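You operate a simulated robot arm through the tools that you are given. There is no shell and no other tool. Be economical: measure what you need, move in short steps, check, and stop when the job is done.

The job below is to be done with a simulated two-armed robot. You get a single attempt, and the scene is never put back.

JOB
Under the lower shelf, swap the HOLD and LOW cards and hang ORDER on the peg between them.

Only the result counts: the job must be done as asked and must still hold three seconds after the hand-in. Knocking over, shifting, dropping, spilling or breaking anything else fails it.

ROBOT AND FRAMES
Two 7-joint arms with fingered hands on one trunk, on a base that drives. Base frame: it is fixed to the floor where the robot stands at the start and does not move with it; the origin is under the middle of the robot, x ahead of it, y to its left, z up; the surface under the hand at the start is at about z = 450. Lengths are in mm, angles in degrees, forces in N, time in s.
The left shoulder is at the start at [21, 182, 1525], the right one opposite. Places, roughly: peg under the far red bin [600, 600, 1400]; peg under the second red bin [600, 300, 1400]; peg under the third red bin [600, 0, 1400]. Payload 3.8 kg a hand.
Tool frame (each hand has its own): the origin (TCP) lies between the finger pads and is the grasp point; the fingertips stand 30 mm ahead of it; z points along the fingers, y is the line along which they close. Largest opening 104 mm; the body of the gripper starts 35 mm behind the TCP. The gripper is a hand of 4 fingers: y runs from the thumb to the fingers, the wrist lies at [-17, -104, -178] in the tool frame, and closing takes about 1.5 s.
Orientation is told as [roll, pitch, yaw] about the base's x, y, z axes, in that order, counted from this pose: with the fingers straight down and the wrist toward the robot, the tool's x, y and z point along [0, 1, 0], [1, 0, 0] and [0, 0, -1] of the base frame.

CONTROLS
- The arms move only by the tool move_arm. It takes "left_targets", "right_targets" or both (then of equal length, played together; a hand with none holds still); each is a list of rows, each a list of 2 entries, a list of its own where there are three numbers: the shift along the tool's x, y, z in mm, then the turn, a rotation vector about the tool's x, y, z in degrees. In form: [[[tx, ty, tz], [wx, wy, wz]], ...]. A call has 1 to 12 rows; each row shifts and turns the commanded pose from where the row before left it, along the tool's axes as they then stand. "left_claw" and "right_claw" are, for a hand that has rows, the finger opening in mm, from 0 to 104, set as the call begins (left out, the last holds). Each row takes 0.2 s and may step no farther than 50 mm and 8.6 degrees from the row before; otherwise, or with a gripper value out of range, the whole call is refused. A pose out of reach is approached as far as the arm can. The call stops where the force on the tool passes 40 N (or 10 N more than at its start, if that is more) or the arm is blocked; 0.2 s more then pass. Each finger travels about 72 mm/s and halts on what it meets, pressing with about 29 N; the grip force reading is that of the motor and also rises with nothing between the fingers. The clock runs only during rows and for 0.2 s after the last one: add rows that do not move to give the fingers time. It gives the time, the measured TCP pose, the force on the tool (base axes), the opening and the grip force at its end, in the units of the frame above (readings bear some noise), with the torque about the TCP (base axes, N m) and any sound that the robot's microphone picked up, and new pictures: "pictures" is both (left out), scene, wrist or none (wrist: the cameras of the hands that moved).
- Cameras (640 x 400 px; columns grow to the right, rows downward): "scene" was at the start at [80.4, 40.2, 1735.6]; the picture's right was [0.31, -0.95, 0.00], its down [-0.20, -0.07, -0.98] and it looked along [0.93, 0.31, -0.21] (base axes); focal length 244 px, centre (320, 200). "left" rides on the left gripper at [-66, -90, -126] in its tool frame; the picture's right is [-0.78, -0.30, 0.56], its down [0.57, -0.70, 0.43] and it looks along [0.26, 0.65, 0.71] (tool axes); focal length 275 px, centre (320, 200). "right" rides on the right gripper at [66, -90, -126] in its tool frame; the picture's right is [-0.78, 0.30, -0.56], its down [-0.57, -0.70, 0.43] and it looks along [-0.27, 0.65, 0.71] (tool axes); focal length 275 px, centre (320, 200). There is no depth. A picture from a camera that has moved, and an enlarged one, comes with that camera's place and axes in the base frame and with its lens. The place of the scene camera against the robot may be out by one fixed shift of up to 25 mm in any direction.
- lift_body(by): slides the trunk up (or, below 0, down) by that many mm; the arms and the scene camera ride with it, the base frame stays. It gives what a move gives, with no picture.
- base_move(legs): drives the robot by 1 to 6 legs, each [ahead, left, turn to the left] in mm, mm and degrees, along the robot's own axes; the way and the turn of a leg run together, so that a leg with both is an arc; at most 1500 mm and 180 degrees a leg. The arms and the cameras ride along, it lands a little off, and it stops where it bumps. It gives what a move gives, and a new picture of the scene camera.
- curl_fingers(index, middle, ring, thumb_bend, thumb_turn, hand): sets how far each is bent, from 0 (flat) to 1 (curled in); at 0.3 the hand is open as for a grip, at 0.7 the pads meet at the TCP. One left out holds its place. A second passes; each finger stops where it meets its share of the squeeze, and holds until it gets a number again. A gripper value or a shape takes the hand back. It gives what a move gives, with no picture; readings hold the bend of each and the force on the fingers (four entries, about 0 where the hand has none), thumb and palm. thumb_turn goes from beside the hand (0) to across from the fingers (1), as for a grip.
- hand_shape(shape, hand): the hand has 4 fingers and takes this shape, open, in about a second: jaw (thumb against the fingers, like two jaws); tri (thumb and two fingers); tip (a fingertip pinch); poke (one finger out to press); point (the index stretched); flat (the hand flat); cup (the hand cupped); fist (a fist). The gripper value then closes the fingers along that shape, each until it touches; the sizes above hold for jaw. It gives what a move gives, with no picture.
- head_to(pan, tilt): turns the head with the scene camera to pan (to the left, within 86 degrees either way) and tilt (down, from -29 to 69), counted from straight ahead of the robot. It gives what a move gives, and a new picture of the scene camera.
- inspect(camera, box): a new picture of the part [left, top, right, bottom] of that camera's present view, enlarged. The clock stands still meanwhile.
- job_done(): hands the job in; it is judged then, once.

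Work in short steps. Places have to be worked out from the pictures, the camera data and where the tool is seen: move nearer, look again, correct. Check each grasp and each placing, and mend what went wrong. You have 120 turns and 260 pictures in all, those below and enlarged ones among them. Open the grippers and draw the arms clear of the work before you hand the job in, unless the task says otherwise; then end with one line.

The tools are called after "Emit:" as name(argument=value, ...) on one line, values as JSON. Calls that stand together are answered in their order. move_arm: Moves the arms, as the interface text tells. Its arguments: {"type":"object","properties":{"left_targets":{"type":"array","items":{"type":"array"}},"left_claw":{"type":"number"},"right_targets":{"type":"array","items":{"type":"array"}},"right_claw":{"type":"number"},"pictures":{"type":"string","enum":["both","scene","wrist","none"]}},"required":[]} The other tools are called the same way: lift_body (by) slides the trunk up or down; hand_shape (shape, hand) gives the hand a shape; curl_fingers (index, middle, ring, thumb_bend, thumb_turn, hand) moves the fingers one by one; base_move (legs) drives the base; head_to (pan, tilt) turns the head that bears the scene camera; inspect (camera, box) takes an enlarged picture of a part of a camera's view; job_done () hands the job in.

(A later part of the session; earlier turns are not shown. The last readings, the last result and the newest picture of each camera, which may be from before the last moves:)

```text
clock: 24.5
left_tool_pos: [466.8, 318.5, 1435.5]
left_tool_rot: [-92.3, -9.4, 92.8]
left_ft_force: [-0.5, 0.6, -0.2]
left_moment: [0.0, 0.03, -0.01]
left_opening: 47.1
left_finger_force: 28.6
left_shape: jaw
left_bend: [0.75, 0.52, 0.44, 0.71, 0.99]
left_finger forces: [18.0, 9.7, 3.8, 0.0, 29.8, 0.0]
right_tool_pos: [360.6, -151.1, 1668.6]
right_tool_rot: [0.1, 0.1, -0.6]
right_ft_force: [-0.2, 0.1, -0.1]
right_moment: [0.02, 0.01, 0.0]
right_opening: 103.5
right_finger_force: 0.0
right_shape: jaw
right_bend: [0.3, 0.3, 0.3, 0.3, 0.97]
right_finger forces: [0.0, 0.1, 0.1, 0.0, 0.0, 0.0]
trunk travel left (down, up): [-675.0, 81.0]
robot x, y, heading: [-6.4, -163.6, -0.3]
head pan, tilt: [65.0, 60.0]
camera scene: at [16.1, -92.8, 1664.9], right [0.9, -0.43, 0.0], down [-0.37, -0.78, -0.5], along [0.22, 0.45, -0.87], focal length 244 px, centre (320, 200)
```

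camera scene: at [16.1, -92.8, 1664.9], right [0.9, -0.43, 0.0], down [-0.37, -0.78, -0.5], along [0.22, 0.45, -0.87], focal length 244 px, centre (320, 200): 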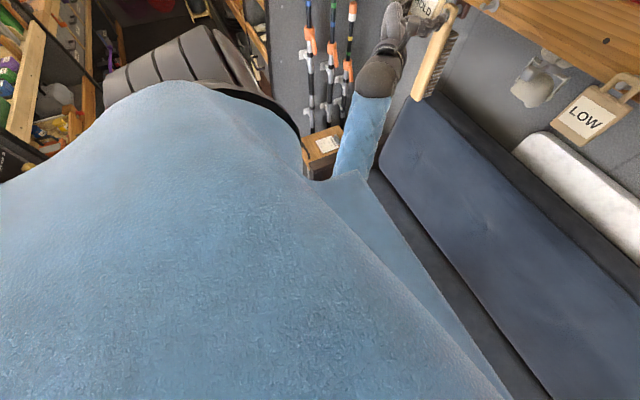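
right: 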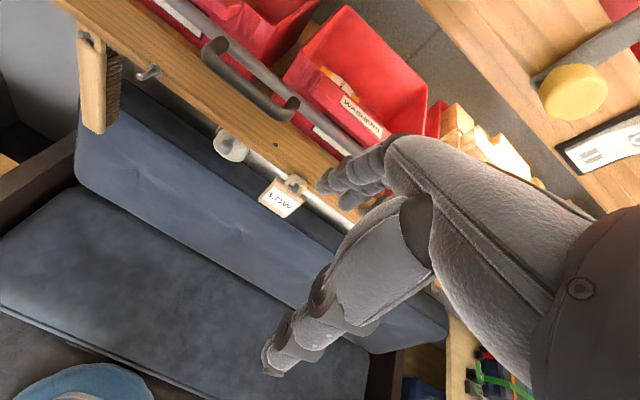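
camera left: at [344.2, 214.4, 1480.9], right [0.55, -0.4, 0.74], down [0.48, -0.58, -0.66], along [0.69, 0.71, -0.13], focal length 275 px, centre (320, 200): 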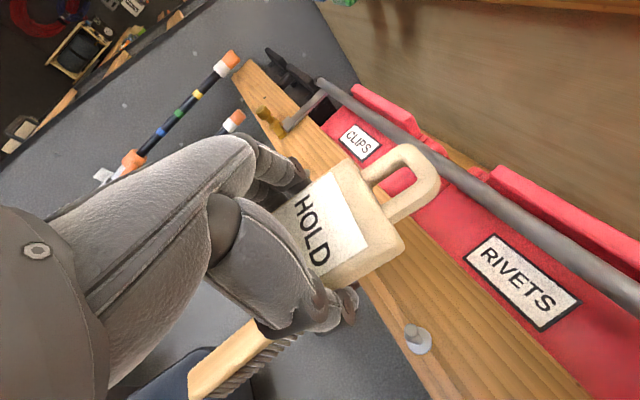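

The forearm presses against the chest when the hand is near the robot; at x≈600 relative it moved freely. So I'll back the base off 120 mm and extend the arm instead, using the base for approach.

Emit:
base_move(legs=[[-130, 0, 0]])

Emit:
move_arm(left_targets=[[[0, 0, 30], [0, 0, 0]], [[0, 0, 30], [0, 0, 0]], [[0, 0, 30], [1, 1.3, -4.65]], [[0, 0, 20], [1, 1.3, -4.65]]])

```text
clock: 25.8
left_tool_pos: [337.3, 320.2, 1437.2]
left_tool_rot: [-92.1, -9.4, 92.8]
left_ft_force: [0.5, 0.1, -0.9]
left_moment: [-0.02, -0.01, -0.02]
left_opening: 47.1
left_finger_force: 29.0
left_shape: jaw
left_bend: [0.75, 0.52, 0.44, 0.71, 0.99]
left_finger forces: [17.9, 9.7, 3.7, 0.0, 29.6, 0.0]
right_tool_pos: [231.6, -148.5, 1666.0]
right_tool_rot: [-0.1, 0.2, -0.4]
right_ft_force: [0.2, 0.1, -0.7]
right_moment: [0.01, 0.05, -0.02]
right_opening: 103.8
right_finger_force: 0.1
right_shape: jaw
right_bend: [0.3, 0.3, 0.3, 0.3, 0.97]
right_finger forces: [0.0, 0.0, 0.0, 0.0, 0.1, 0.1]
trunk travel left (down, up): [-675.0, 81.0]
robot x, y, heading: [-135.0, -165.4, -0.3]
head pan, tilt: [65.0, 60.0]
camera scene: at [-112.7, -91.9, 1664.8], right [0.9, -0.43, 0.0], down [-0.37, -0.78, -0.5], along [0.21, 0.45, -0.87], focal length 244 px, centre (320, 200)
```

scene: 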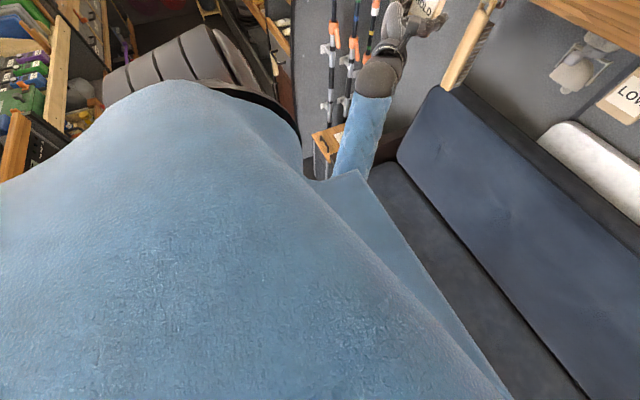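

```text
clock: 26.8
left_tool_pos: [449.7, 323.9, 1437.5]
left_tool_rot: [-89.3, -0.1, 90.7]
left_ft_force: [-0.1, -0.1, -0.1]
left_moment: [0.0, -0.01, -0.02]
left_opening: 47.3
left_finger_force: 29.8
left_shape: jaw
left_bend: [0.75, 0.52, 0.44, 0.72, 0.99]
left_finger forces: [17.9, 9.6, 4.0, 0.1, 29.6, 0.0]
right_tool_pos: [232.7, -149.9, 1665.8]
right_tool_rot: [0.0, 0.2, -0.4]
right_ft_force: [0.6, 0.1, -0.2]
right_moment: [-0.01, 0.04, -0.02]
right_opening: 103.5
right_finger_force: 0.1
right_shape: jaw
right_bend: [0.3, 0.3, 0.3, 0.3, 0.97]
right_finger forces: [0.0, 0.1, 0.0, 0.0, 0.0, 0.0]
trunk travel left (down, up): [-675.0, 81.0]
robot x, y, heading: [-129.5, -161.8, -0.4]
head pan, tilt: [65.0, 60.0]
camera scene: at [-112.0, -92.2, 1664.8], right [0.9, -0.43, 0.0], down [-0.37, -0.78, -0.5], along [0.21, 0.45, -0.87], focal length 244 px, centre (320, 200)
camera left: at [326.4, 231.9, 1504.6], right [0.57, -0.29, 0.77], down [0.43, -0.7, -0.58], along [0.7, 0.66, -0.27], focal length 275 px, centre (320, 200)
```

scene: 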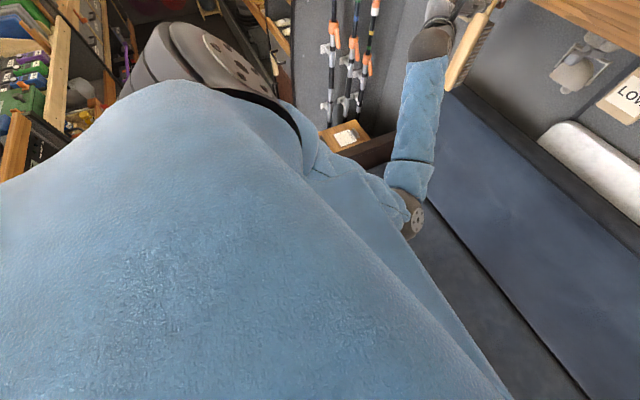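
left: 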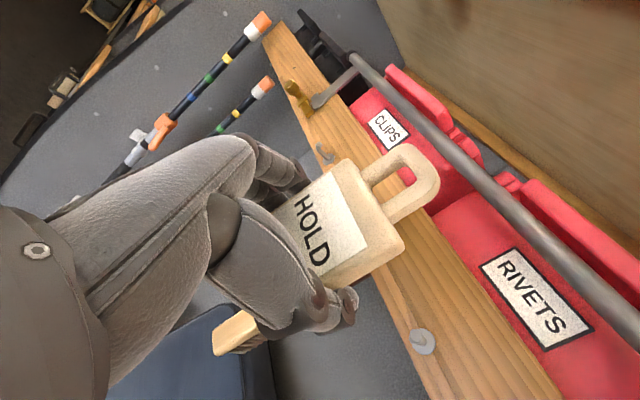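

Now the elbow is free and the hand level. Lower to z≈1376 and shift right to y≈276.

Emit:
move_arm(left_targets=[[[20, -16, 0], [0.3, 0, 0]], [[20, -16, 0], [0.4, 0, 0]], [[21, -16, 0], [0, 0, 0]]], pictures="wrist")

Emit:
head_to(pan=35, tilt=25)

```text
clock: 27.8
left_tool_pos: [448.1, 310.8, 1446.5]
left_tool_rot: [-95.6, -3.1, 92.9]
left_ft_force: [0.3, 0.1, -1.1]
left_moment: [-0.02, 0.03, 0.01]
left_opening: 47.0
left_finger_force: 28.8
left_shape: jaw
left_bend: [0.75, 0.52, 0.44, 0.72, 0.99]
left_finger forces: [18.0, 9.6, 3.9, 0.0, 29.9, 0.0]
right_tool_pos: [230.3, -149.0, 1666.7]
right_tool_rot: [0.0, 0.1, -0.3]
right_ft_force: [-0.2, 0.4, -1.4]
right_moment: [0.01, 0.0, -0.01]
right_opening: 103.7
right_finger_force: 0.0
right_shape: jaw
right_bend: [0.3, 0.3, 0.3, 0.3, 0.97]
right_finger forces: [0.0, 0.1, 0.0, 0.1, 0.0, 0.1]
trunk travel left (down, up): [-675.0, 81.0]
robot x, y, heading: [-132.1, -162.6, -0.5]
head pan, tilt: [65.0, 60.0]
stopped in row 3 (left hand): the arm was blocked; the commanded pose is now the measured one
camera left: at [322.9, 211.0, 1495.1], right [0.5, -0.32, 0.81], down [0.51, -0.65, -0.57], along [0.7, 0.7, -0.16], focal length 275 px, centre (320, 200)
```

left: 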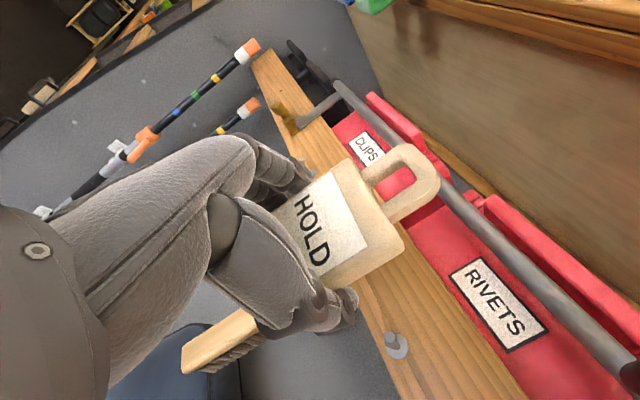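

```text
clock: 28.8
left_tool_pos: [448.6, 309.5, 1446.7]
left_tool_rot: [-95.4, -3.1, 93.0]
left_ft_force: [-0.2, -0.7, -0.8]
left_moment: [0.01, -0.01, 0.01]
left_opening: 47.3
left_finger_force: 28.8
left_shape: jaw
left_bend: [0.75, 0.52, 0.44, 0.72, 0.99]
left_finger forces: [18.0, 9.5, 4.0, 0.0, 29.7, 0.1]
right_tool_pos: [230.0, -148.6, 1666.9]
right_tool_rot: [0.0, 0.1, -0.3]
right_ft_force: [-0.8, 1.0, 0.1]
right_moment: [-0.01, 0.04, 0.01]
right_opening: 103.8
right_finger_force: 0.0
right_shape: jaw
right_bend: [0.3, 0.3, 0.3, 0.3, 0.97]
right_finger forces: [0.1, 0.1, 0.1, 0.0, 0.1, 0.1]
trunk travel left (down, up): [-675.0, 81.0]
robot x, y, heading: [-137.6, -164.1, -0.4]
head pan, tilt: [35.0, 25.0]
camera scene: at [-66.7, -100.0, 1714.8], right [0.57, -0.82, 0.0], down [-0.35, -0.24, -0.91], along [0.74, 0.52, -0.42], focal length 244 px, centre (320, 200)
```

scene: 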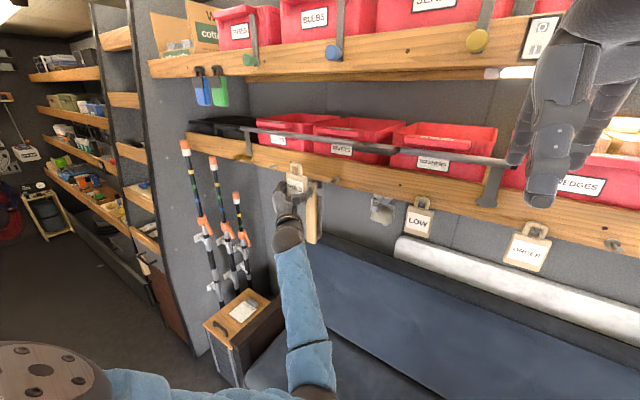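

The wrist seems to hit its limit with the elbow tucked under. I'll extend forward first, then shift right, in small separate steps to see which motion works.

Emit:
move_arm(left_targets=[[[0, 0, 25], [2, 2, -1]], [[0, 0, 25], [2, 2, -1]], [[0, -15, 0], [1, 0, -1]], [[0, -15, 0], [0, 0, 0]], [[0, -15, 0], [0, 0, 0]]], pictures="none")

```text
clock: 30.0
left_tool_pos: [496.9, 268.9, 1454.1]
left_tool_rot: [-91.7, -0.3, 88.0]
left_ft_force: [-0.2, 0.1, -0.4]
left_moment: [-0.03, 0.01, -0.01]
left_opening: 47.1
left_finger_force: 29.2
left_shape: jaw
left_bend: [0.75, 0.52, 0.44, 0.72, 0.99]
left_finger forces: [17.9, 9.5, 4.0, 0.1, 29.7, 0.1]
right_tool_pos: [230.2, -147.6, 1667.1]
right_tool_rot: [0.1, 0.1, -0.4]
right_ft_force: [0.3, 0.2, 0.5]
right_moment: [0.03, 0.03, -0.01]
right_opening: 103.9
right_finger_force: 0.1
right_shape: jaw
right_bend: [0.3, 0.3, 0.3, 0.3, 0.97]
right_finger forces: [0.0, 0.0, 0.1, 0.1, 0.0, 0.1]
trunk travel left (down, up): [-675.0, 81.0]
robot x, y, heading: [-135.3, -165.0, -0.4]
head pan, tilt: [35.0, 25.0]
```

That works at rel x≈630. I'll trim the orientation and then lower the whole trunk, keeping the arm's shape.

Emit:
move_arm(left_targets=[[[0, 5, 0], [-2, 1.7, 0]]], pictures="none")

Emit:
lift_body(by=-78)

Emit:
inspect(camera="left", box=[0, 0, 640, 400])

Emit:
inspect(camera="scene", box=[240, 120, 400, 220])

```text
clock: 30.4
left_tool_pos: [495.7, 271.5, 1449.1]
left_tool_rot: [-89.4, -0.5, 89.9]
left_ft_force: [0.4, 0.7, -1.2]
left_moment: [-0.01, 0.01, -0.03]
left_opening: 47.1
left_finger_force: 29.3
left_shape: jaw
left_bend: [0.75, 0.52, 0.44, 0.72, 0.99]
left_finger forces: [18.0, 9.5, 4.0, 0.0, 29.6, 0.0]
right_tool_pos: [231.3, -149.1, 1666.7]
right_tool_rot: [0.1, 0.1, -0.4]
right_ft_force: [0.4, 0.3, -0.2]
right_moment: [0.0, 0.01, -0.03]
right_opening: 103.6
right_finger_force: 0.0
right_shape: jaw
right_bend: [0.3, 0.3, 0.3, 0.3, 0.97]
right_finger forces: [0.0, 0.0, 0.0, 0.0, 0.0, 0.1]
trunk travel left (down, up): [-675.0, 81.0]
robot x, y, heading: [-136.2, -162.1, -0.2]
head pan, tilt: [35.0, 25.0]
```

```text
clock: 31.5
left_tool_pos: [497.4, 273.8, 1370.9]
left_tool_rot: [-89.3, -0.3, 89.9]
left_ft_force: [-0.3, 0.0, 0.5]
left_moment: [0.0, 0.01, -0.04]
left_opening: 46.8
left_finger_force: 28.7
left_shape: jaw
left_bend: [0.75, 0.52, 0.44, 0.72, 0.99]
left_finger forces: [17.9, 9.5, 4.0, 0.1, 29.8, 0.0]
right_tool_pos: [229.8, -148.9, 1589.4]
right_tool_rot: [-0.1, 0.1, -0.3]
right_ft_force: [-0.3, -1.1, -0.7]
right_moment: [0.02, -0.02, 0.02]
right_opening: 103.9
right_finger_force: 0.0
right_shape: jaw
right_bend: [0.3, 0.3, 0.3, 0.3, 0.97]
right_finger forces: [0.1, 0.0, 0.0, 0.1, 0.0, 0.1]
trunk travel left (down, up): [-597.0, 159.0]
robot x, y, heading: [-131.5, -161.0, -0.3]
head pan, tilt: [35.0, 25.0]
```

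```text
1.00 times, centred on (320, 200) of left (not enlarged: the box is as wide or as high as the picture)
camera zoom: at [372.2, 181.9, 1436.5], right [0.56, -0.3, 0.77], down [0.42, -0.7, -0.58], along [0.71, 0.65, -0.27], focal length 275 px, centre (320, 200)
```

zoom: 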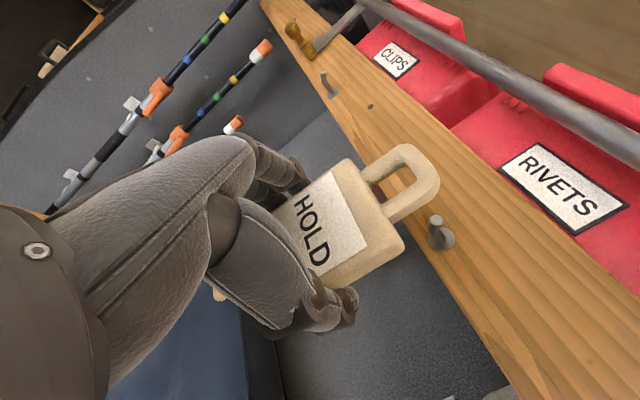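

```text
4.00 times, centred on (320, 170) of scene
camera zoom: at [-64.5, -99.8, 1637.0], right [0.57, -0.82, 0.0], down [-0.35, -0.24, -0.91], along [0.75, 0.52, -0.42], focal length 976 px, centre (320, 320)
```

zoom: 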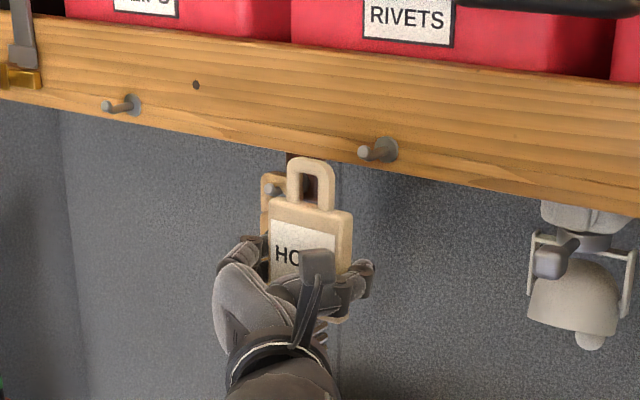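

Peg tip now computes to (591, 286, 1439); in the unhook pose the tip lay at TCP+(-5, +11, +66). I'll drive ahead 55 mm and recheck before threading.

Emit:
base_move(legs=[[55, 0, 0]])

Emit:
inspect(camera="left", box=[320, 100, 520, 225])

```text
clock: 32.5
left_tool_pos: [550.8, 272.8, 1370.3]
left_tool_rot: [-89.3, -0.3, 89.8]
left_ft_force: [-0.5, 0.9, 0.0]
left_moment: [0.01, -0.05, -0.02]
left_opening: 47.1
left_finger_force: 29.3
left_shape: jaw
left_bend: [0.75, 0.52, 0.44, 0.72, 0.99]
left_finger forces: [18.0, 9.5, 4.0, 0.0, 29.7, 0.1]
right_tool_pos: [283.6, -148.5, 1589.2]
right_tool_rot: [0.2, 0.1, -0.4]
right_ft_force: [0.5, -0.3, 0.6]
right_moment: [0.0, 0.03, 0.0]
right_opening: 103.4
right_finger_force: 0.1
right_shape: jaw
right_bend: [0.3, 0.3, 0.3, 0.3, 0.97]
right_finger forces: [0.1, 0.0, 0.0, 0.0, 0.0, 0.0]
trunk travel left (down, up): [-597.0, 159.0]
robot x, y, heading: [-78.3, -164.4, -0.1]
head pan, tilt: [35.0, 25.0]
camera scene: at [-10.7, -100.2, 1636.9], right [0.57, -0.82, 0.0], down [-0.35, -0.24, -0.91], along [0.75, 0.52, -0.42], focal length 244 px, centre (320, 200)
```

scene: 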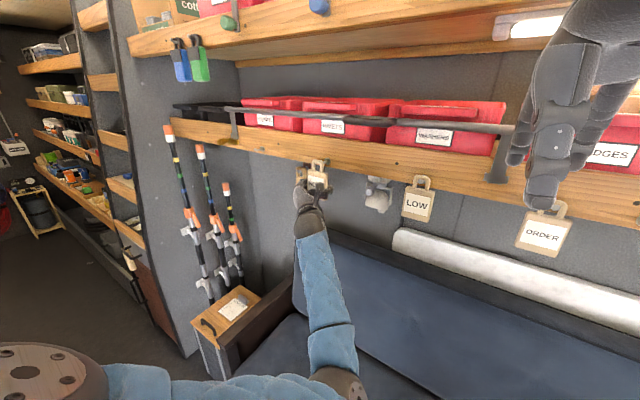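

```text
3.20 times, centred on (420, 162) of left
camera zoom: at [426.3, 181.4, 1436.5], right [0.56, -0.3, 0.77], down [0.42, -0.7, -0.58], along [0.71, 0.65, -0.27], focal length 881 px, centre (0, 320)
```

zoom: 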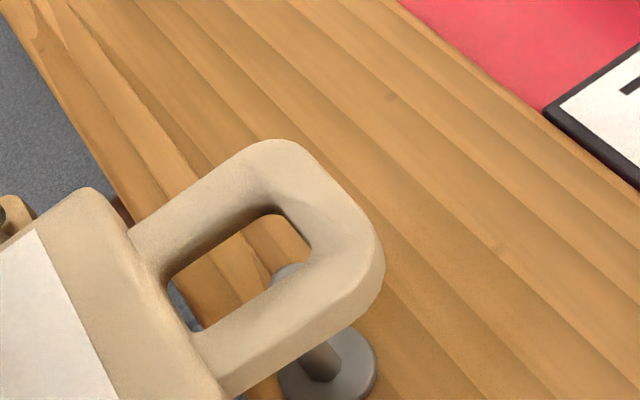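

Aim correction: +5 mm left, +3 mm up, then advance 28 mm and look at the peg in the loop.

Emit:
move_arm(left_targets=[[[-3, 5, 0], [0, 0, 0]], [[0, 0, 10], [0, 0, 0]], [[0, 0, 10], [0, 0, 0]], [[0, 0, 8], [0, 0, 0]]], pictures="none")

Emit:
inspect(camera="left", box=[320, 100, 520, 225])

Emit:
inspect(camera="scene", box=[280, 140, 360, 190])

```text
clock: 33.5
left_tool_pos: [579.5, 275.4, 1373.4]
left_tool_rot: [-89.5, -0.2, 89.8]
left_ft_force: [0.1, 0.0, -0.3]
left_moment: [-0.01, -0.01, 0.03]
left_opening: 46.8
left_finger_force: 28.8
left_shape: jaw
left_bend: [0.75, 0.52, 0.44, 0.72, 0.99]
left_finger forces: [17.8, 9.5, 4.1, 0.0, 29.7, 0.0]
right_tool_pos: [283.2, -149.2, 1589.2]
right_tool_rot: [0.0, 0.2, -0.2]
right_ft_force: [0.3, -0.4, 0.0]
right_moment: [-0.04, -0.03, -0.02]
right_opening: 103.6
right_finger_force: 0.1
right_shape: jaw
right_bend: [0.3, 0.3, 0.3, 0.3, 0.97]
right_finger forces: [0.0, 0.0, 0.1, 0.0, 0.1, 0.0]
trunk travel left (down, up): [-597.0, 159.0]
robot x, y, heading: [-81.4, -162.0, -0.1]
head pan, tilt: [35.0, 25.0]
```

```text
3.20 times, centred on (420, 162) of left
camera zoom: at [454.3, 185.9, 1439.2], right [0.56, -0.3, 0.77], down [0.42, -0.7, -0.58], along [0.71, 0.65, -0.27], focal length 881 px, centre (0, 320)
```

zoom: 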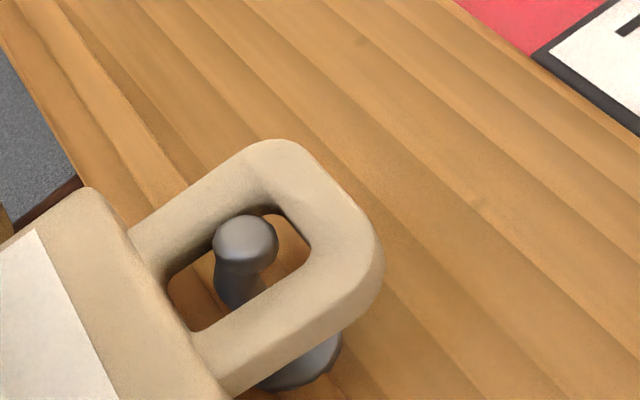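

```text
8.00 times, centred on (320, 165) of scene
camera zoom: at [-11.2, -100.2, 1636.9], right [0.57, -0.82, 0.0], down [-0.35, -0.24, -0.91], along [0.75, 0.52, -0.42], focal length 1952 px, centre (320, 480)
```

zoom: 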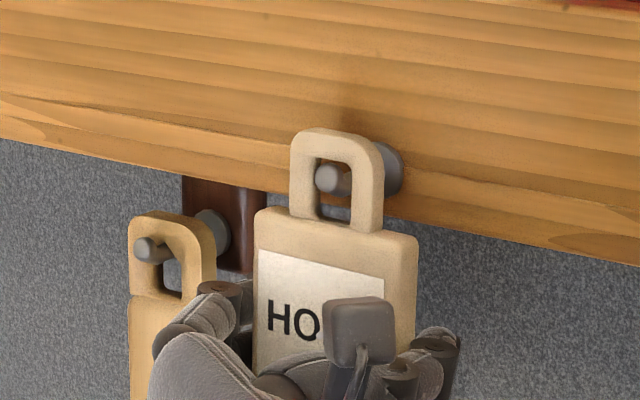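

The peg tip is in the loop. Advance the remaining 18 mm.

Emit:
move_arm(left_targets=[[[-2, 0, 6], [0, 0, 0]], [[0, 0, 6], [0, 0, 0]], [[0, 0, 6], [0, 0, 0]]], pictures="none")

Emit:
inspect(camera="left", box=[320, 100, 520, 225])

Emit:
inspect(camera="scene", box=[280, 140, 360, 190])

```text
clock: 34.3
left_tool_pos: [599.0, 274.8, 1374.0]
left_tool_rot: [-89.3, -0.3, 89.7]
left_ft_force: [-0.3, -0.8, -0.7]
left_moment: [0.02, 0.04, -0.04]
left_opening: 47.0
left_finger_force: 28.9
left_shape: jaw
left_bend: [0.75, 0.52, 0.45, 0.72, 0.99]
left_finger forces: [17.9, 9.6, 4.1, 0.1, 29.7, 0.0]
right_tool_pos: [284.6, -148.7, 1588.0]
right_tool_rot: [0.0, 0.1, -0.3]
right_ft_force: [-0.1, 0.1, 0.6]
right_moment: [-0.03, 0.05, 0.03]
right_opening: 103.7
right_finger_force: 0.1
right_shape: jaw
right_bend: [0.3, 0.3, 0.3, 0.3, 0.97]
right_finger forces: [0.0, 0.0, 0.1, 0.1, 0.1, 0.1]
trunk travel left (down, up): [-597.0, 159.0]
robot x, y, heading: [-79.1, -160.3, -0.4]
head pan, tilt: [35.0, 25.0]
```

```text
3.20 times, centred on (420, 162) of left
camera zoom: at [472.8, 186.0, 1440.1], right [0.56, -0.3, 0.77], down [0.42, -0.7, -0.58], along [0.71, 0.65, -0.27], focal length 881 px, centre (0, 320)
```

zoom: 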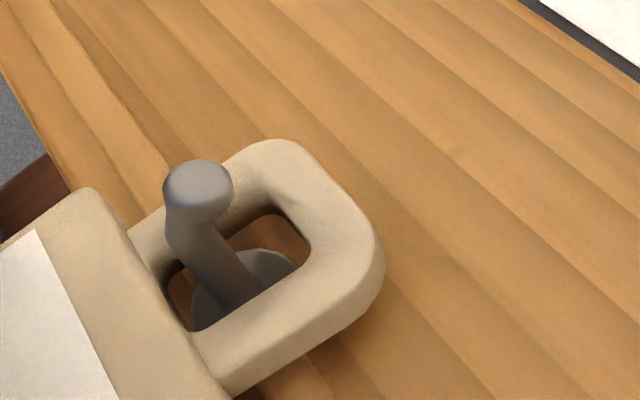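

```text
8.00 times, centred on (320, 165) of scene
camera zoom: at [-9.7, -100.1, 1636.8], right [0.57, -0.82, 0.0], down [-0.35, -0.24, -0.91], along [0.75, 0.52, -0.42], focal length 1952 px, centre (320, 480)
```

zoom: 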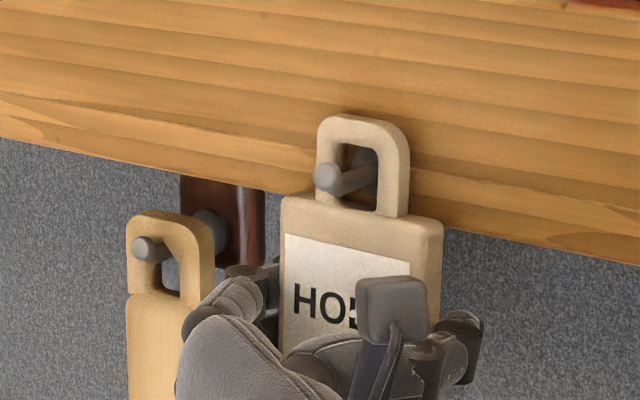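

Threaded past the peg's knob. Lower 9 mm onto the peg.

Emit:
move_arm(left_targets=[[[3, 0, 0], [0, 0, 0]], [[3, 0, 0], [0, 0, 0]], [[3, 0, 0], [0, 0, 0]]], pictures="none")

Emit:
inspect(camera="left", box=[320, 100, 520, 225])

```text
clock: 35.1
left_tool_pos: [597.9, 276.0, 1366.2]
left_tool_rot: [-89.5, -0.2, 89.9]
left_ft_force: [0.2, -0.5, -0.9]
left_moment: [0.0, 0.0, 0.01]
left_opening: 46.9
left_finger_force: 28.8
left_shape: jaw
left_bend: [0.75, 0.52, 0.45, 0.72, 0.99]
left_finger forces: [17.9, 9.5, 4.1, 0.1, 29.6, 0.0]
right_tool_pos: [284.3, -149.5, 1588.7]
right_tool_rot: [0.0, 0.1, -0.4]
right_ft_force: [0.5, 0.7, 0.5]
right_moment: [0.01, -0.01, -0.02]
right_opening: 103.5
right_finger_force: 0.0
right_shape: jaw
right_bend: [0.3, 0.3, 0.3, 0.3, 0.97]
right_finger forces: [0.0, 0.0, 0.0, 0.0, 0.1, 0.0]
trunk travel left (down, up): [-597.0, 159.0]
robot x, y, heading: [-82.9, -164.8, -0.2]
head pan, tilt: [35.0, 25.0]
```

```text
3.20 times, centred on (420, 162) of left
camera zoom: at [473.3, 186.5, 1431.8], right [0.56, -0.3, 0.77], down [0.42, -0.7, -0.58], along [0.71, 0.65, -0.27], focal length 881 px, centre (0, 320)
```

zoom: 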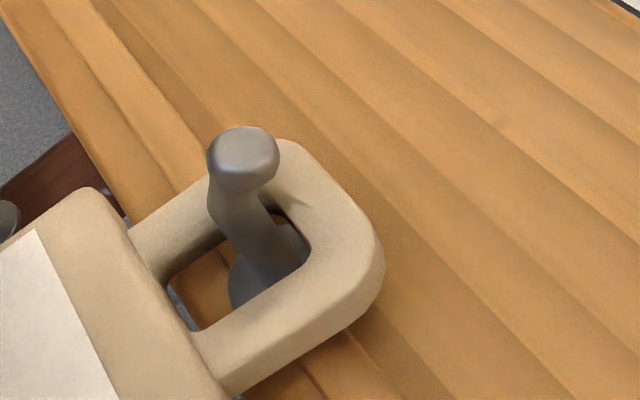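

No contact force yet and a small gap remains; lower 3 mm more.

Emit:
move_arm(left_targets=[[[1.5, 0, 0], [0, 0, 0]], [[1.5, 0, 0], [0, 0, 0]]], pictures="none")

Emit:
inspect(camera="left", box=[320, 100, 520, 225])

```text
clock: 35.7
left_tool_pos: [597.2, 277.0, 1364.9]
left_tool_rot: [-89.5, -0.3, 89.8]
left_ft_force: [1.0, -0.5, 2.8]
left_moment: [0.03, 0.01, -0.01]
left_opening: 46.8
left_finger_force: 29.1
left_shape: jaw
left_bend: [0.75, 0.52, 0.45, 0.72, 0.99]
left_finger forces: [18.1, 9.2, 3.7, 0.0, 29.7, 0.0]
right_tool_pos: [283.3, -150.5, 1587.1]
right_tool_rot: [0.0, 0.0, -0.4]
right_ft_force: [0.9, -0.4, 0.5]
right_moment: [0.01, -0.03, 0.01]
right_opening: 103.8
right_finger_force: 0.0
right_shape: jaw
right_bend: [0.3, 0.3, 0.3, 0.3, 0.97]
right_finger forces: [0.0, 0.1, 0.1, 0.0, 0.0, 0.0]
trunk travel left (down, up): [-597.0, 159.0]
robot x, y, heading: [-76.4, -160.5, -0.4]
head pan, tilt: [35.0, 25.0]
```

```text
3.20 times, centred on (420, 162) of left
camera zoom: at [472.5, 186.4, 1429.6], right [0.56, -0.3, 0.77], down [0.42, -0.7, -0.58], along [0.71, 0.65, -0.27], focal length 881 px, centre (0, 320)
```

zoom: 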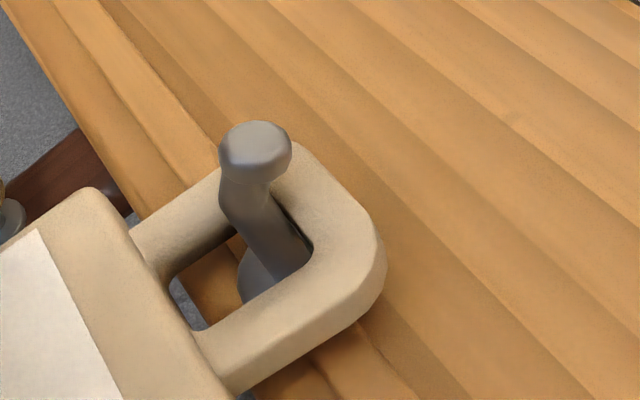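

Contact felt (≈3 N up). Release with a limited opening (90) to stay clear of the brush.

Emit:
move_arm(left_targets=[[[0, 0, 0], [0, 0, 0]], [[0, 0, 0], [0, 0, 0]], [[0, 0, 0], [0, 0, 0]], [[0, 0, 0], [0, 0, 0]], [[0, 0, 0], [0, 0, 0]]], left_claw=92, pictures="wrist")

Emit:
inspect(camera="scene", box=[260, 130, 388, 210])

```text
clock: 36.9
left_tool_pos: [598.3, 277.9, 1363.2]
left_tool_rot: [-89.2, -0.3, 89.8]
left_ft_force: [0.5, -0.8, 0.3]
left_moment: [0.02, -0.01, 0.01]
left_opening: 92.0
left_finger_force: 0.1
left_shape: jaw
left_bend: [0.29, 0.32, 0.3, 0.32, 0.98]
left_finger forces: [0.0, 0.1, 0.0, 0.0, 0.0, 0.0]
right_tool_pos: [284.2, -149.0, 1589.1]
right_tool_rot: [0.0, 0.0, -0.5]
right_ft_force: [0.4, -0.8, -0.3]
right_moment: [-0.01, -0.03, -0.01]
right_opening: 103.6
right_finger_force: 0.0
right_shape: jaw
right_bend: [0.3, 0.3, 0.3, 0.3, 0.97]
right_finger forces: [0.0, 0.0, 0.0, 0.0, 0.1, 0.1]
trunk travel left (down, up): [-597.0, 159.0]
robot x, y, heading: [-80.0, -164.6, -0.1]
head pan, tilt: [35.0, 25.0]
camera left: at [472.8, 186.8, 1428.7], right [0.56, -0.3, 0.77], down [0.42, -0.7, -0.58], along [0.71, 0.65, -0.27], focal length 275 px, centre (320, 200)
```

left: 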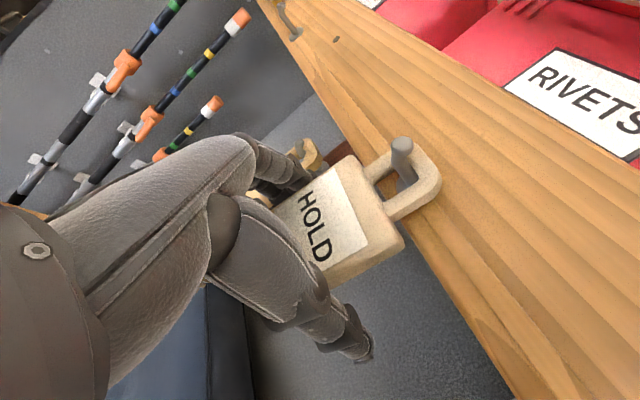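

```text
5.00 times, centred on (324, 170) of scene
camera zoom: at [-10.2, -100.2, 1636.9], right [0.57, -0.82, 0.0], down [-0.35, -0.24, -0.91], along [0.75, 0.52, -0.42], focal length 1220 px, centre (300, 350)
```

zoom: 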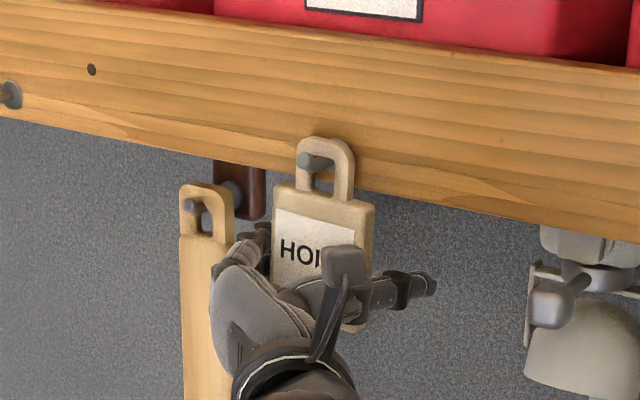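

HOLD hangs freely on the middle peg as a temporary place. Back straight off with the base, then drive right toward LOW.

Emit:
base_move(legs=[[-110, 0, 0], [0, -280, 0]])

Emit:
inspect(camera="left", box=[0, 0, 640, 400])

```text
clock: 39.6
left_tool_pos: [483.5, -5.1, 1362.5]
left_tool_rot: [-89.4, -0.3, 90.0]
left_ft_force: [0.2, -0.8, 0.1]
left_moment: [0.01, -0.02, 0.02]
left_opening: 92.0
left_finger_force: 0.1
left_shape: jaw
left_bend: [0.29, 0.32, 0.3, 0.32, 0.98]
left_finger forces: [0.0, 0.0, 0.0, 0.0, 0.0, 0.0]
right_tool_pos: [171.3, -432.4, 1588.5]
right_tool_rot: [0.1, 0.1, -0.2]
right_ft_force: [0.6, 1.1, 0.6]
right_moment: [-0.03, 0.01, 0.0]
right_opening: 103.8
right_finger_force: 0.0
right_shape: jaw
right_bend: [0.3, 0.3, 0.3, 0.3, 0.97]
right_finger forces: [0.0, 0.1, 0.1, 0.1, 0.0, 0.0]
trunk travel left (down, up): [-597.0, 159.0]
robot x, y, heading: [-189.4, -444.2, -0.2]
head pan, tilt: [35.0, 25.0]
camera scene: at [-123.4, -383.3, 1636.8], right [0.57, -0.82, 0.0], down [-0.35, -0.24, -0.91], along [0.74, 0.52, -0.42], focal length 244 px, centre (320, 200)
```

scene: 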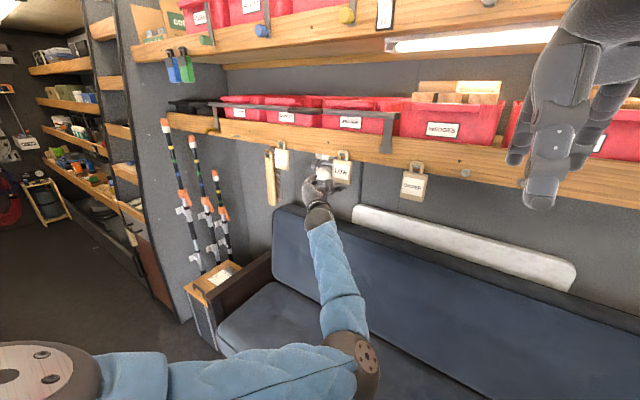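

```text
1.00 times, centred on (320, 200) of left (not enlarged: the box is as wide or as high as the picture)
camera zoom: at [358.8, -95.1, 1428.6], right [0.56, -0.3, 0.77], down [0.42, -0.7, -0.58], along [0.71, 0.65, -0.27], focal length 275 px, centre (320, 200)
```

zoom: 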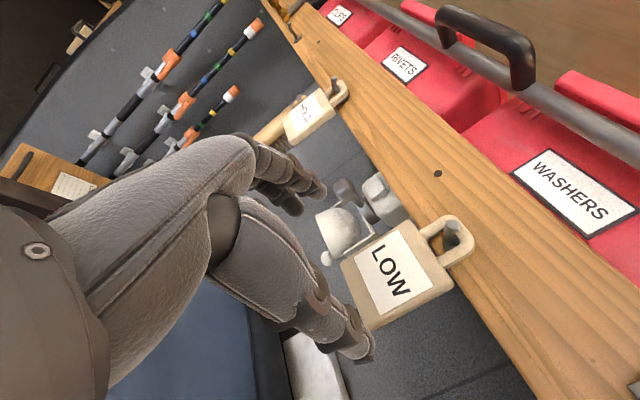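

LOW: peg tip ≈ (591, 5, 1437), card centre y≈1. Open fully, shift 4 mm left, and drive ahead 90 mm.

Emit:
move_arm(left_targets=[[[0, 4, 0], [0, 0, 0]], [[0, 0, 0], [0, 0, 0]]], left_claw=104, pictures="none")

Emit:
base_move(legs=[[85, 0, 0]])

Emit:
inspect(camera="left", box=[0, 0, 640, 400])

```text
clock: 40.2
left_tool_pos: [483.6, -0.2, 1363.0]
left_tool_rot: [-89.4, -0.3, 89.9]
left_ft_force: [0.5, 0.0, 0.1]
left_moment: [-0.02, -0.01, 0.01]
left_opening: 103.4
left_finger_force: 0.1
left_shape: jaw
left_bend: [0.3, 0.3, 0.3, 0.3, 0.97]
left_finger forces: [0.1, 0.0, 0.0, 0.0, 0.1, 0.0]
right_tool_pos: [170.9, -432.2, 1589.1]
right_tool_rot: [-0.1, 0.1, -0.2]
right_ft_force: [-0.2, 0.5, -0.1]
right_moment: [-0.01, -0.02, 0.0]
right_opening: 103.5
right_finger_force: 0.0
right_shape: jaw
right_bend: [0.3, 0.3, 0.3, 0.3, 0.97]
right_finger forces: [0.1, 0.0, 0.1, 0.0, 0.0, 0.0]
trunk travel left (down, up): [-597.0, 159.0]
robot x, y, heading: [-195.1, -445.3, -0.2]
head pan, tilt: [35.0, 25.0]
```

```text
clock: 41.3
left_tool_pos: [570.1, 0.1, 1362.7]
left_tool_rot: [-89.3, -0.4, 89.9]
left_ft_force: [0.4, 0.3, 0.1]
left_moment: [-0.05, -0.03, 0.0]
left_opening: 103.9
left_finger_force: 0.1
left_shape: jaw
left_bend: [0.3, 0.3, 0.3, 0.3, 0.97]
left_finger forces: [0.0, 0.1, 0.0, 0.1, 0.0, 0.0]
right_tool_pos: [259.0, -431.7, 1587.8]
right_tool_rot: [0.0, 0.1, -0.2]
right_ft_force: [0.3, -0.6, 0.5]
right_moment: [0.0, 0.02, 0.01]
right_opening: 103.7
right_finger_force: 0.1
right_shape: jaw
right_bend: [0.3, 0.3, 0.3, 0.3, 0.97]
right_finger forces: [0.0, 0.1, 0.1, 0.0, 0.0, 0.0]
trunk travel left (down, up): [-597.0, 159.0]
robot x, y, heading: [-108.0, -449.0, -0.4]
head pan, tilt: [35.0, 25.0]
camera scene: at [-35.5, -383.7, 1636.8], right [0.57, -0.82, 0.0], down [-0.35, -0.24, -0.91], along [0.74, 0.52, -0.42], focal length 244 px, centre (320, 200)
```

scene: 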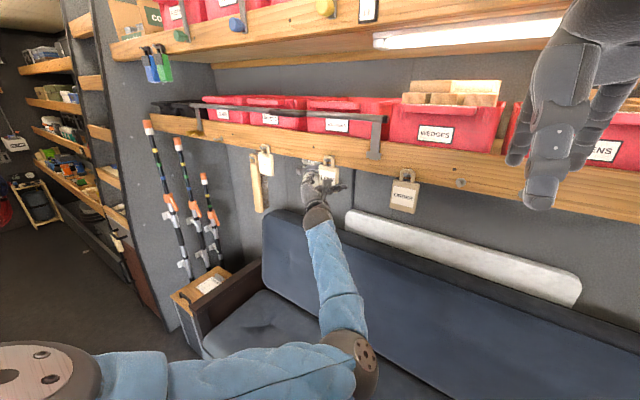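

```text
1.00 times, centred on (320, 200) of left (not enlarged: the box is as wide or as high as the picture)
camera zoom: at [445.9, -91.1, 1428.5], right [0.57, -0.3, 0.77], down [0.42, -0.7, -0.58], along [0.71, 0.65, -0.27], focal length 275 px, centre (320, 200)
```

zoom: 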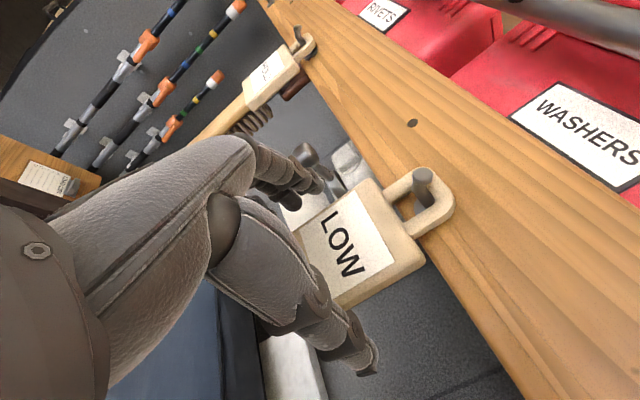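

View matches the HOLD approach. Shift 2 mm right, advance 27 mm, then close.

Emit:
move_arm(left_targets=[[[0, -2, 9], [0, 0, 0]], [[0, 0, 9], [0, 0, 0]], [[0, 0, 9], [0, 0, 0]]], pictures="wrist")

```text
clock: 42.1
left_tool_pos: [596.2, -1.8, 1363.4]
left_tool_rot: [-89.5, -0.3, 90.0]
left_ft_force: [0.0, 0.2, 0.7]
left_moment: [-0.01, 0.02, 0.01]
left_opening: 103.9
left_finger_force: 0.1
left_shape: jaw
left_bend: [0.3, 0.3, 0.3, 0.3, 0.97]
left_finger forces: [0.0, 0.0, 0.1, 0.0, 0.0, 0.0]
right_tool_pos: [257.3, -431.1, 1590.5]
right_tool_rot: [0.0, 0.1, -0.1]
right_ft_force: [-0.2, -0.8, -0.1]
right_moment: [0.02, 0.03, 0.01]
right_opening: 103.9
right_finger_force: 0.0
right_shape: jaw
right_bend: [0.3, 0.3, 0.3, 0.3, 0.97]
right_finger forces: [0.1, 0.0, 0.0, 0.1, 0.1, 0.0]
trunk travel left (down, up): [-597.0, 159.0]
robot x, y, heading: [-110.3, -451.0, -0.1]
head pan, tilt: [35.0, 25.0]
camera left: at [471.4, -92.5, 1428.7], right [0.56, -0.3, 0.77], down [0.42, -0.7, -0.58], along [0.71, 0.65, -0.27], focal length 275 px, centre (320, 200)
```

left: 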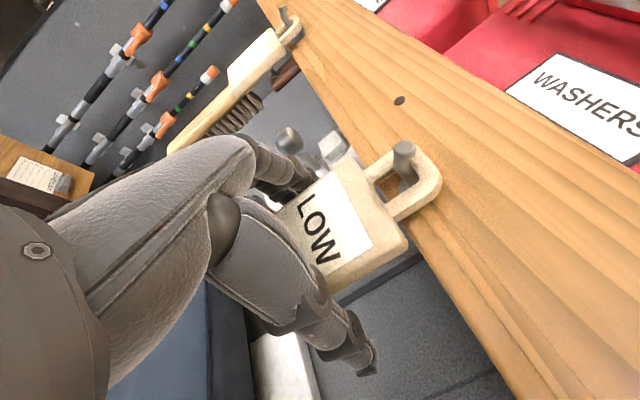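

Nearly identical to the HOLD grasp view. Close, then lift 10 mm.

Emit:
move_arm(left_targets=[[[0, 0, 0], [0, 0, 0]], [[0, 0, 0], [0, 0, 0]], [[0, 0, 0], [0, 0, 0]], [[0, 0, 0], [0, 0, 0]], [[0, 0, 0], [0, 0, 0]], [[0, 0, 0], [0, 0, 0]], [[0, 0, 0], [0, 0, 0]], [[-5, 0, 0], [0, 0, 0]], [[-5, 0, 0], [0, 0, 0]]], left_claw=40, pictures="wrist")

```text
clock: 44.1
left_tool_pos: [594.4, -1.4, 1372.8]
left_tool_rot: [-89.4, -0.3, 90.1]
left_ft_force: [0.1, 0.2, -1.2]
left_moment: [-0.01, -0.01, -0.03]
left_opening: 48.9
left_finger_force: 29.2
left_shape: jaw
left_bend: [0.74, 0.51, 0.47, 0.71, 0.99]
left_finger forces: [18.1, 9.5, 4.4, 0.0, 29.2, 0.0]
right_tool_pos: [257.9, -431.6, 1589.3]
right_tool_rot: [-0.1, 0.1, 0.0]
right_ft_force: [-0.5, -0.6, 0.2]
right_moment: [-0.01, 0.02, 0.02]
right_opening: 103.6
right_finger_force: 0.1
right_shape: jaw
right_bend: [0.3, 0.3, 0.3, 0.3, 0.97]
right_finger forces: [0.1, 0.0, 0.0, 0.1, 0.1, 0.0]
trunk travel left (down, up): [-597.0, 159.0]
robot x, y, heading: [-107.8, -449.1, -0.2]
head pan, tilt: [35.0, 25.0]
camera left: at [471.6, -92.7, 1438.6], right [0.57, -0.3, 0.77], down [0.42, -0.7, -0.58], along [0.71, 0.65, -0.27], focal length 275 px, centre (320, 200)
```

left: 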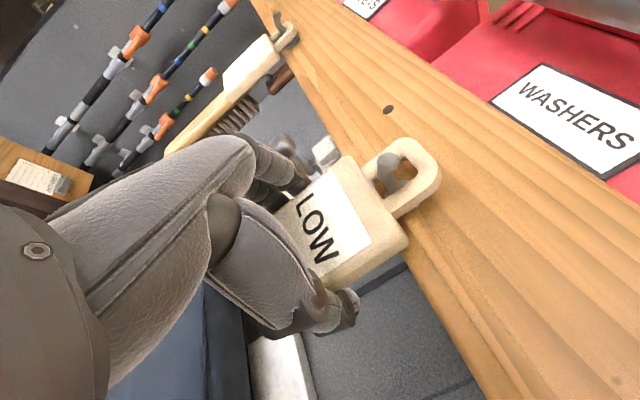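

Peg centred in the loop. Pull back with the base, then drive left to the far peg in two legs.

Emit:
base_move(legs=[[-115, 0, 0], [0, 400, 0]])

Emit:
inspect(camera="left", box=[0, 0, 640, 400])

```text
clock: 47.4
left_tool_pos: [475.0, 403.2, 1372.5]
left_tool_rot: [-89.5, -0.3, 90.5]
left_ft_force: [-0.1, 0.3, -0.4]
left_moment: [-0.02, 0.0, -0.02]
left_opening: 48.9
left_finger_force: 29.0
left_shape: jaw
left_bend: [0.74, 0.51, 0.47, 0.71, 0.99]
left_finger forces: [18.1, 9.5, 4.4, 0.0, 29.2, 0.0]
right_tool_pos: [139.5, -28.0, 1589.1]
right_tool_rot: [0.0, 0.1, 0.4]
right_ft_force: [0.3, -0.7, 0.2]
right_moment: [0.01, 0.01, -0.03]
right_opening: 103.7
right_finger_force: 0.0
right_shape: jaw
right_bend: [0.3, 0.3, 0.3, 0.3, 0.97]
right_finger forces: [0.1, 0.1, 0.0, 0.0, 0.0, 0.1]
trunk travel left (down, up): [-597.0, 159.0]
robot x, y, heading: [-224.6, -46.0, 0.1]
head pan, tilt: [35.0, 25.0]
camera scene: at [-155.3, 17.7, 1636.8], right [0.58, -0.82, 0.0], down [-0.35, -0.24, -0.91], along [0.74, 0.52, -0.42], focal length 244 px, centre (320, 200)
```

scene: 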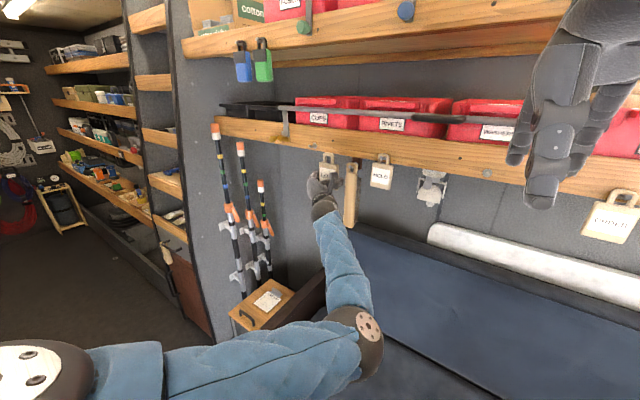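

```text
1.00 times, centred on (320, 200) of left (not enlarged: the box is as wide or as high as the picture)
camera zoom: at [351.0, 311.8, 1438.5], right [0.57, -0.3, 0.77], down [0.42, -0.7, -0.58], along [0.71, 0.66, -0.27], focal length 275 px, centre (320, 200)
```

zoom: 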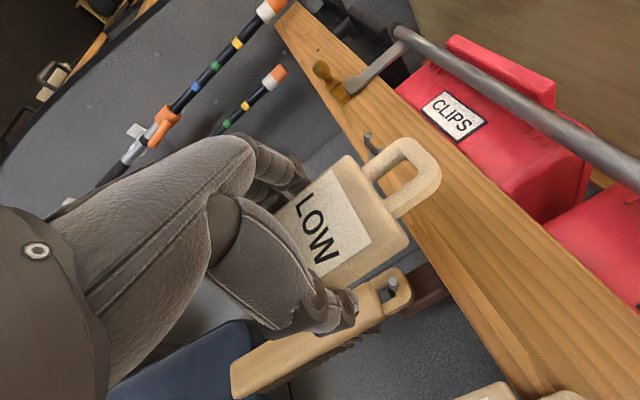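

Drive 157 mm further left to stand before the far peg.

Emit:
base_move(legs=[[0, 157, 0]])

Emit:
inspect(camera="left", box=[320, 100, 520, 225])

```text
clock: 48.8
left_tool_pos: [474.0, 559.3, 1373.0]
left_tool_rot: [-89.4, -0.3, 90.4]
left_ft_force: [-0.4, 0.7, -0.5]
left_moment: [0.02, -0.01, 0.01]
left_opening: 49.0
left_finger_force: 29.0
left_shape: jaw
left_bend: [0.74, 0.51, 0.47, 0.71, 0.99]
left_finger forces: [18.1, 9.5, 4.5, 0.1, 29.2, 0.0]
right_tool_pos: [139.3, 128.8, 1590.1]
right_tool_rot: [0.1, 0.1, 0.2]
right_ft_force: [0.0, -0.8, -0.1]
right_moment: [0.02, 0.01, -0.02]
right_opening: 103.4
right_finger_force: 0.1
right_shape: jaw
right_bend: [0.3, 0.3, 0.3, 0.3, 0.97]
right_finger forces: [0.0, 0.0, 0.1, 0.0, 0.0, 0.1]
trunk travel left (down, up): [-597.0, 159.0]
robot x, y, heading: [-222.7, 113.1, 0.2]
head pan, tilt: [35.0, 25.0]
camera scene: at [-156.1, 174.3, 1636.9], right [0.58, -0.82, 0.0], down [-0.35, -0.24, -0.91], along [0.74, 0.52, -0.42], focal length 244 px, centre (320, 200)
```

scene: 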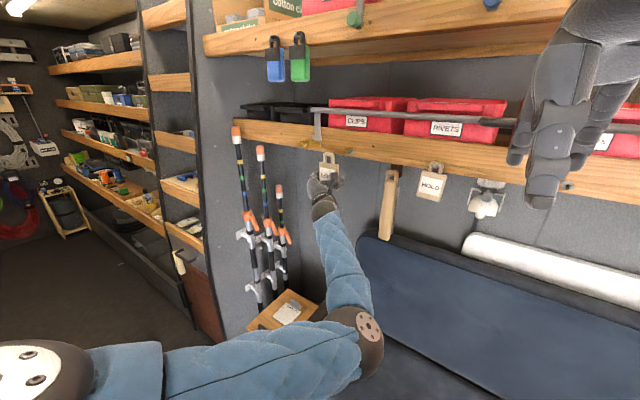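

```text
3.20 times, centred on (420, 162) of left
camera zoom: at [350.6, 467.8, 1438.7], right [0.57, -0.3, 0.77], down [0.42, -0.7, -0.58], along [0.71, 0.65, -0.27], focal length 881 px, centre (0, 320)
```

zoom: 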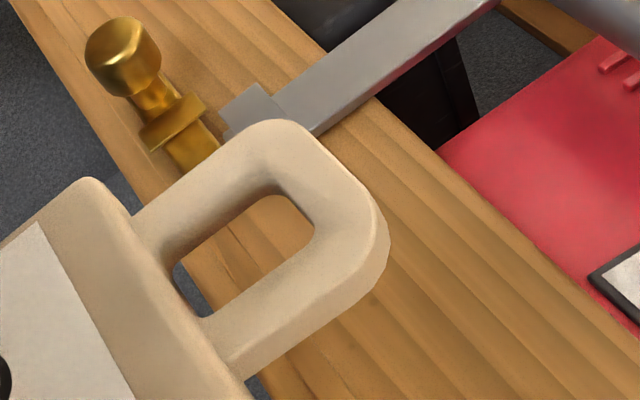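

Drive ahead 75 mm and check the peg versus the loop.

Emit:
base_move(legs=[[78, 0, 0]])

Emit:
inspect(camera="left", box=[320, 100, 520, 225])

```text
clock: 49.9
left_tool_pos: [552.7, 560.4, 1373.2]
left_tool_rot: [-89.4, -0.3, 90.3]
left_ft_force: [0.0, 0.6, -1.1]
left_moment: [0.0, 0.0, 0.01]
left_opening: 49.0
left_finger_force: 29.0
left_shape: jaw
left_bend: [0.74, 0.51, 0.47, 0.71, 0.99]
left_finger forces: [18.1, 9.4, 4.4, 0.0, 29.1, 0.1]
right_tool_pos: [217.3, 128.5, 1588.8]
right_tool_rot: [0.0, 0.2, 0.2]
right_ft_force: [-0.6, 0.3, -0.7]
right_moment: [-0.03, 0.06, 0.0]
right_opening: 103.7
right_finger_force: 0.1
right_shape: jaw
right_bend: [0.3, 0.3, 0.3, 0.3, 0.97]
right_finger forces: [0.0, 0.0, 0.0, 0.0, 0.0, 0.0]
trunk travel left (down, up): [-597.0, 159.0]
robot x, y, heading: [-149.4, 112.0, 0.1]
head pan, tilt: [35.0, 25.0]
camera scene: at [-76.9, 175.1, 1636.8], right [0.58, -0.82, 0.0], down [-0.35, -0.24, -0.91], along [0.74, 0.52, -0.42], focal length 244 px, centre (320, 200)
```

scene: 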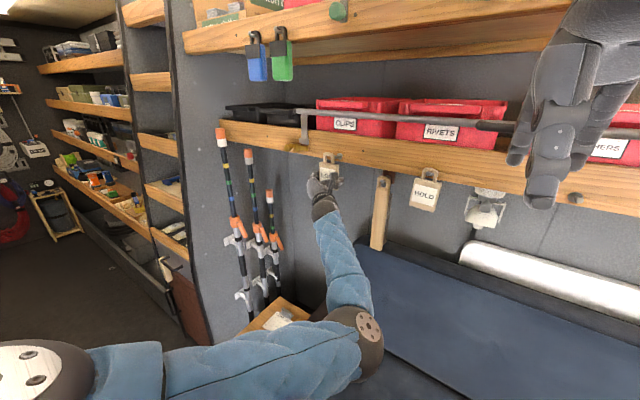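

```text
3.20 times, centred on (420, 162) of left
camera zoom: at [429.3, 468.8, 1438.2], right [0.57, -0.3, 0.77], down [0.42, -0.7, -0.58], along [0.71, 0.65, -0.27], focal length 881 px, centre (0, 320)
```

zoom: 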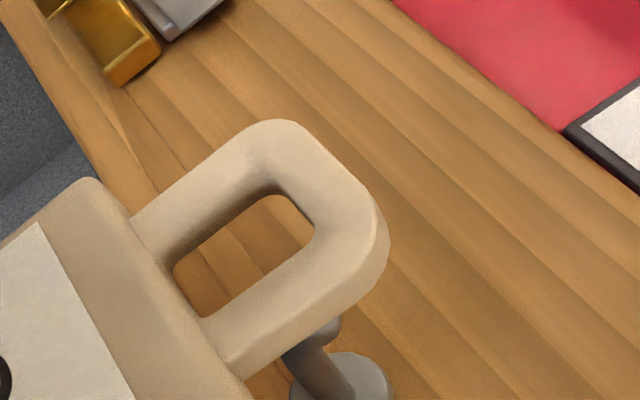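

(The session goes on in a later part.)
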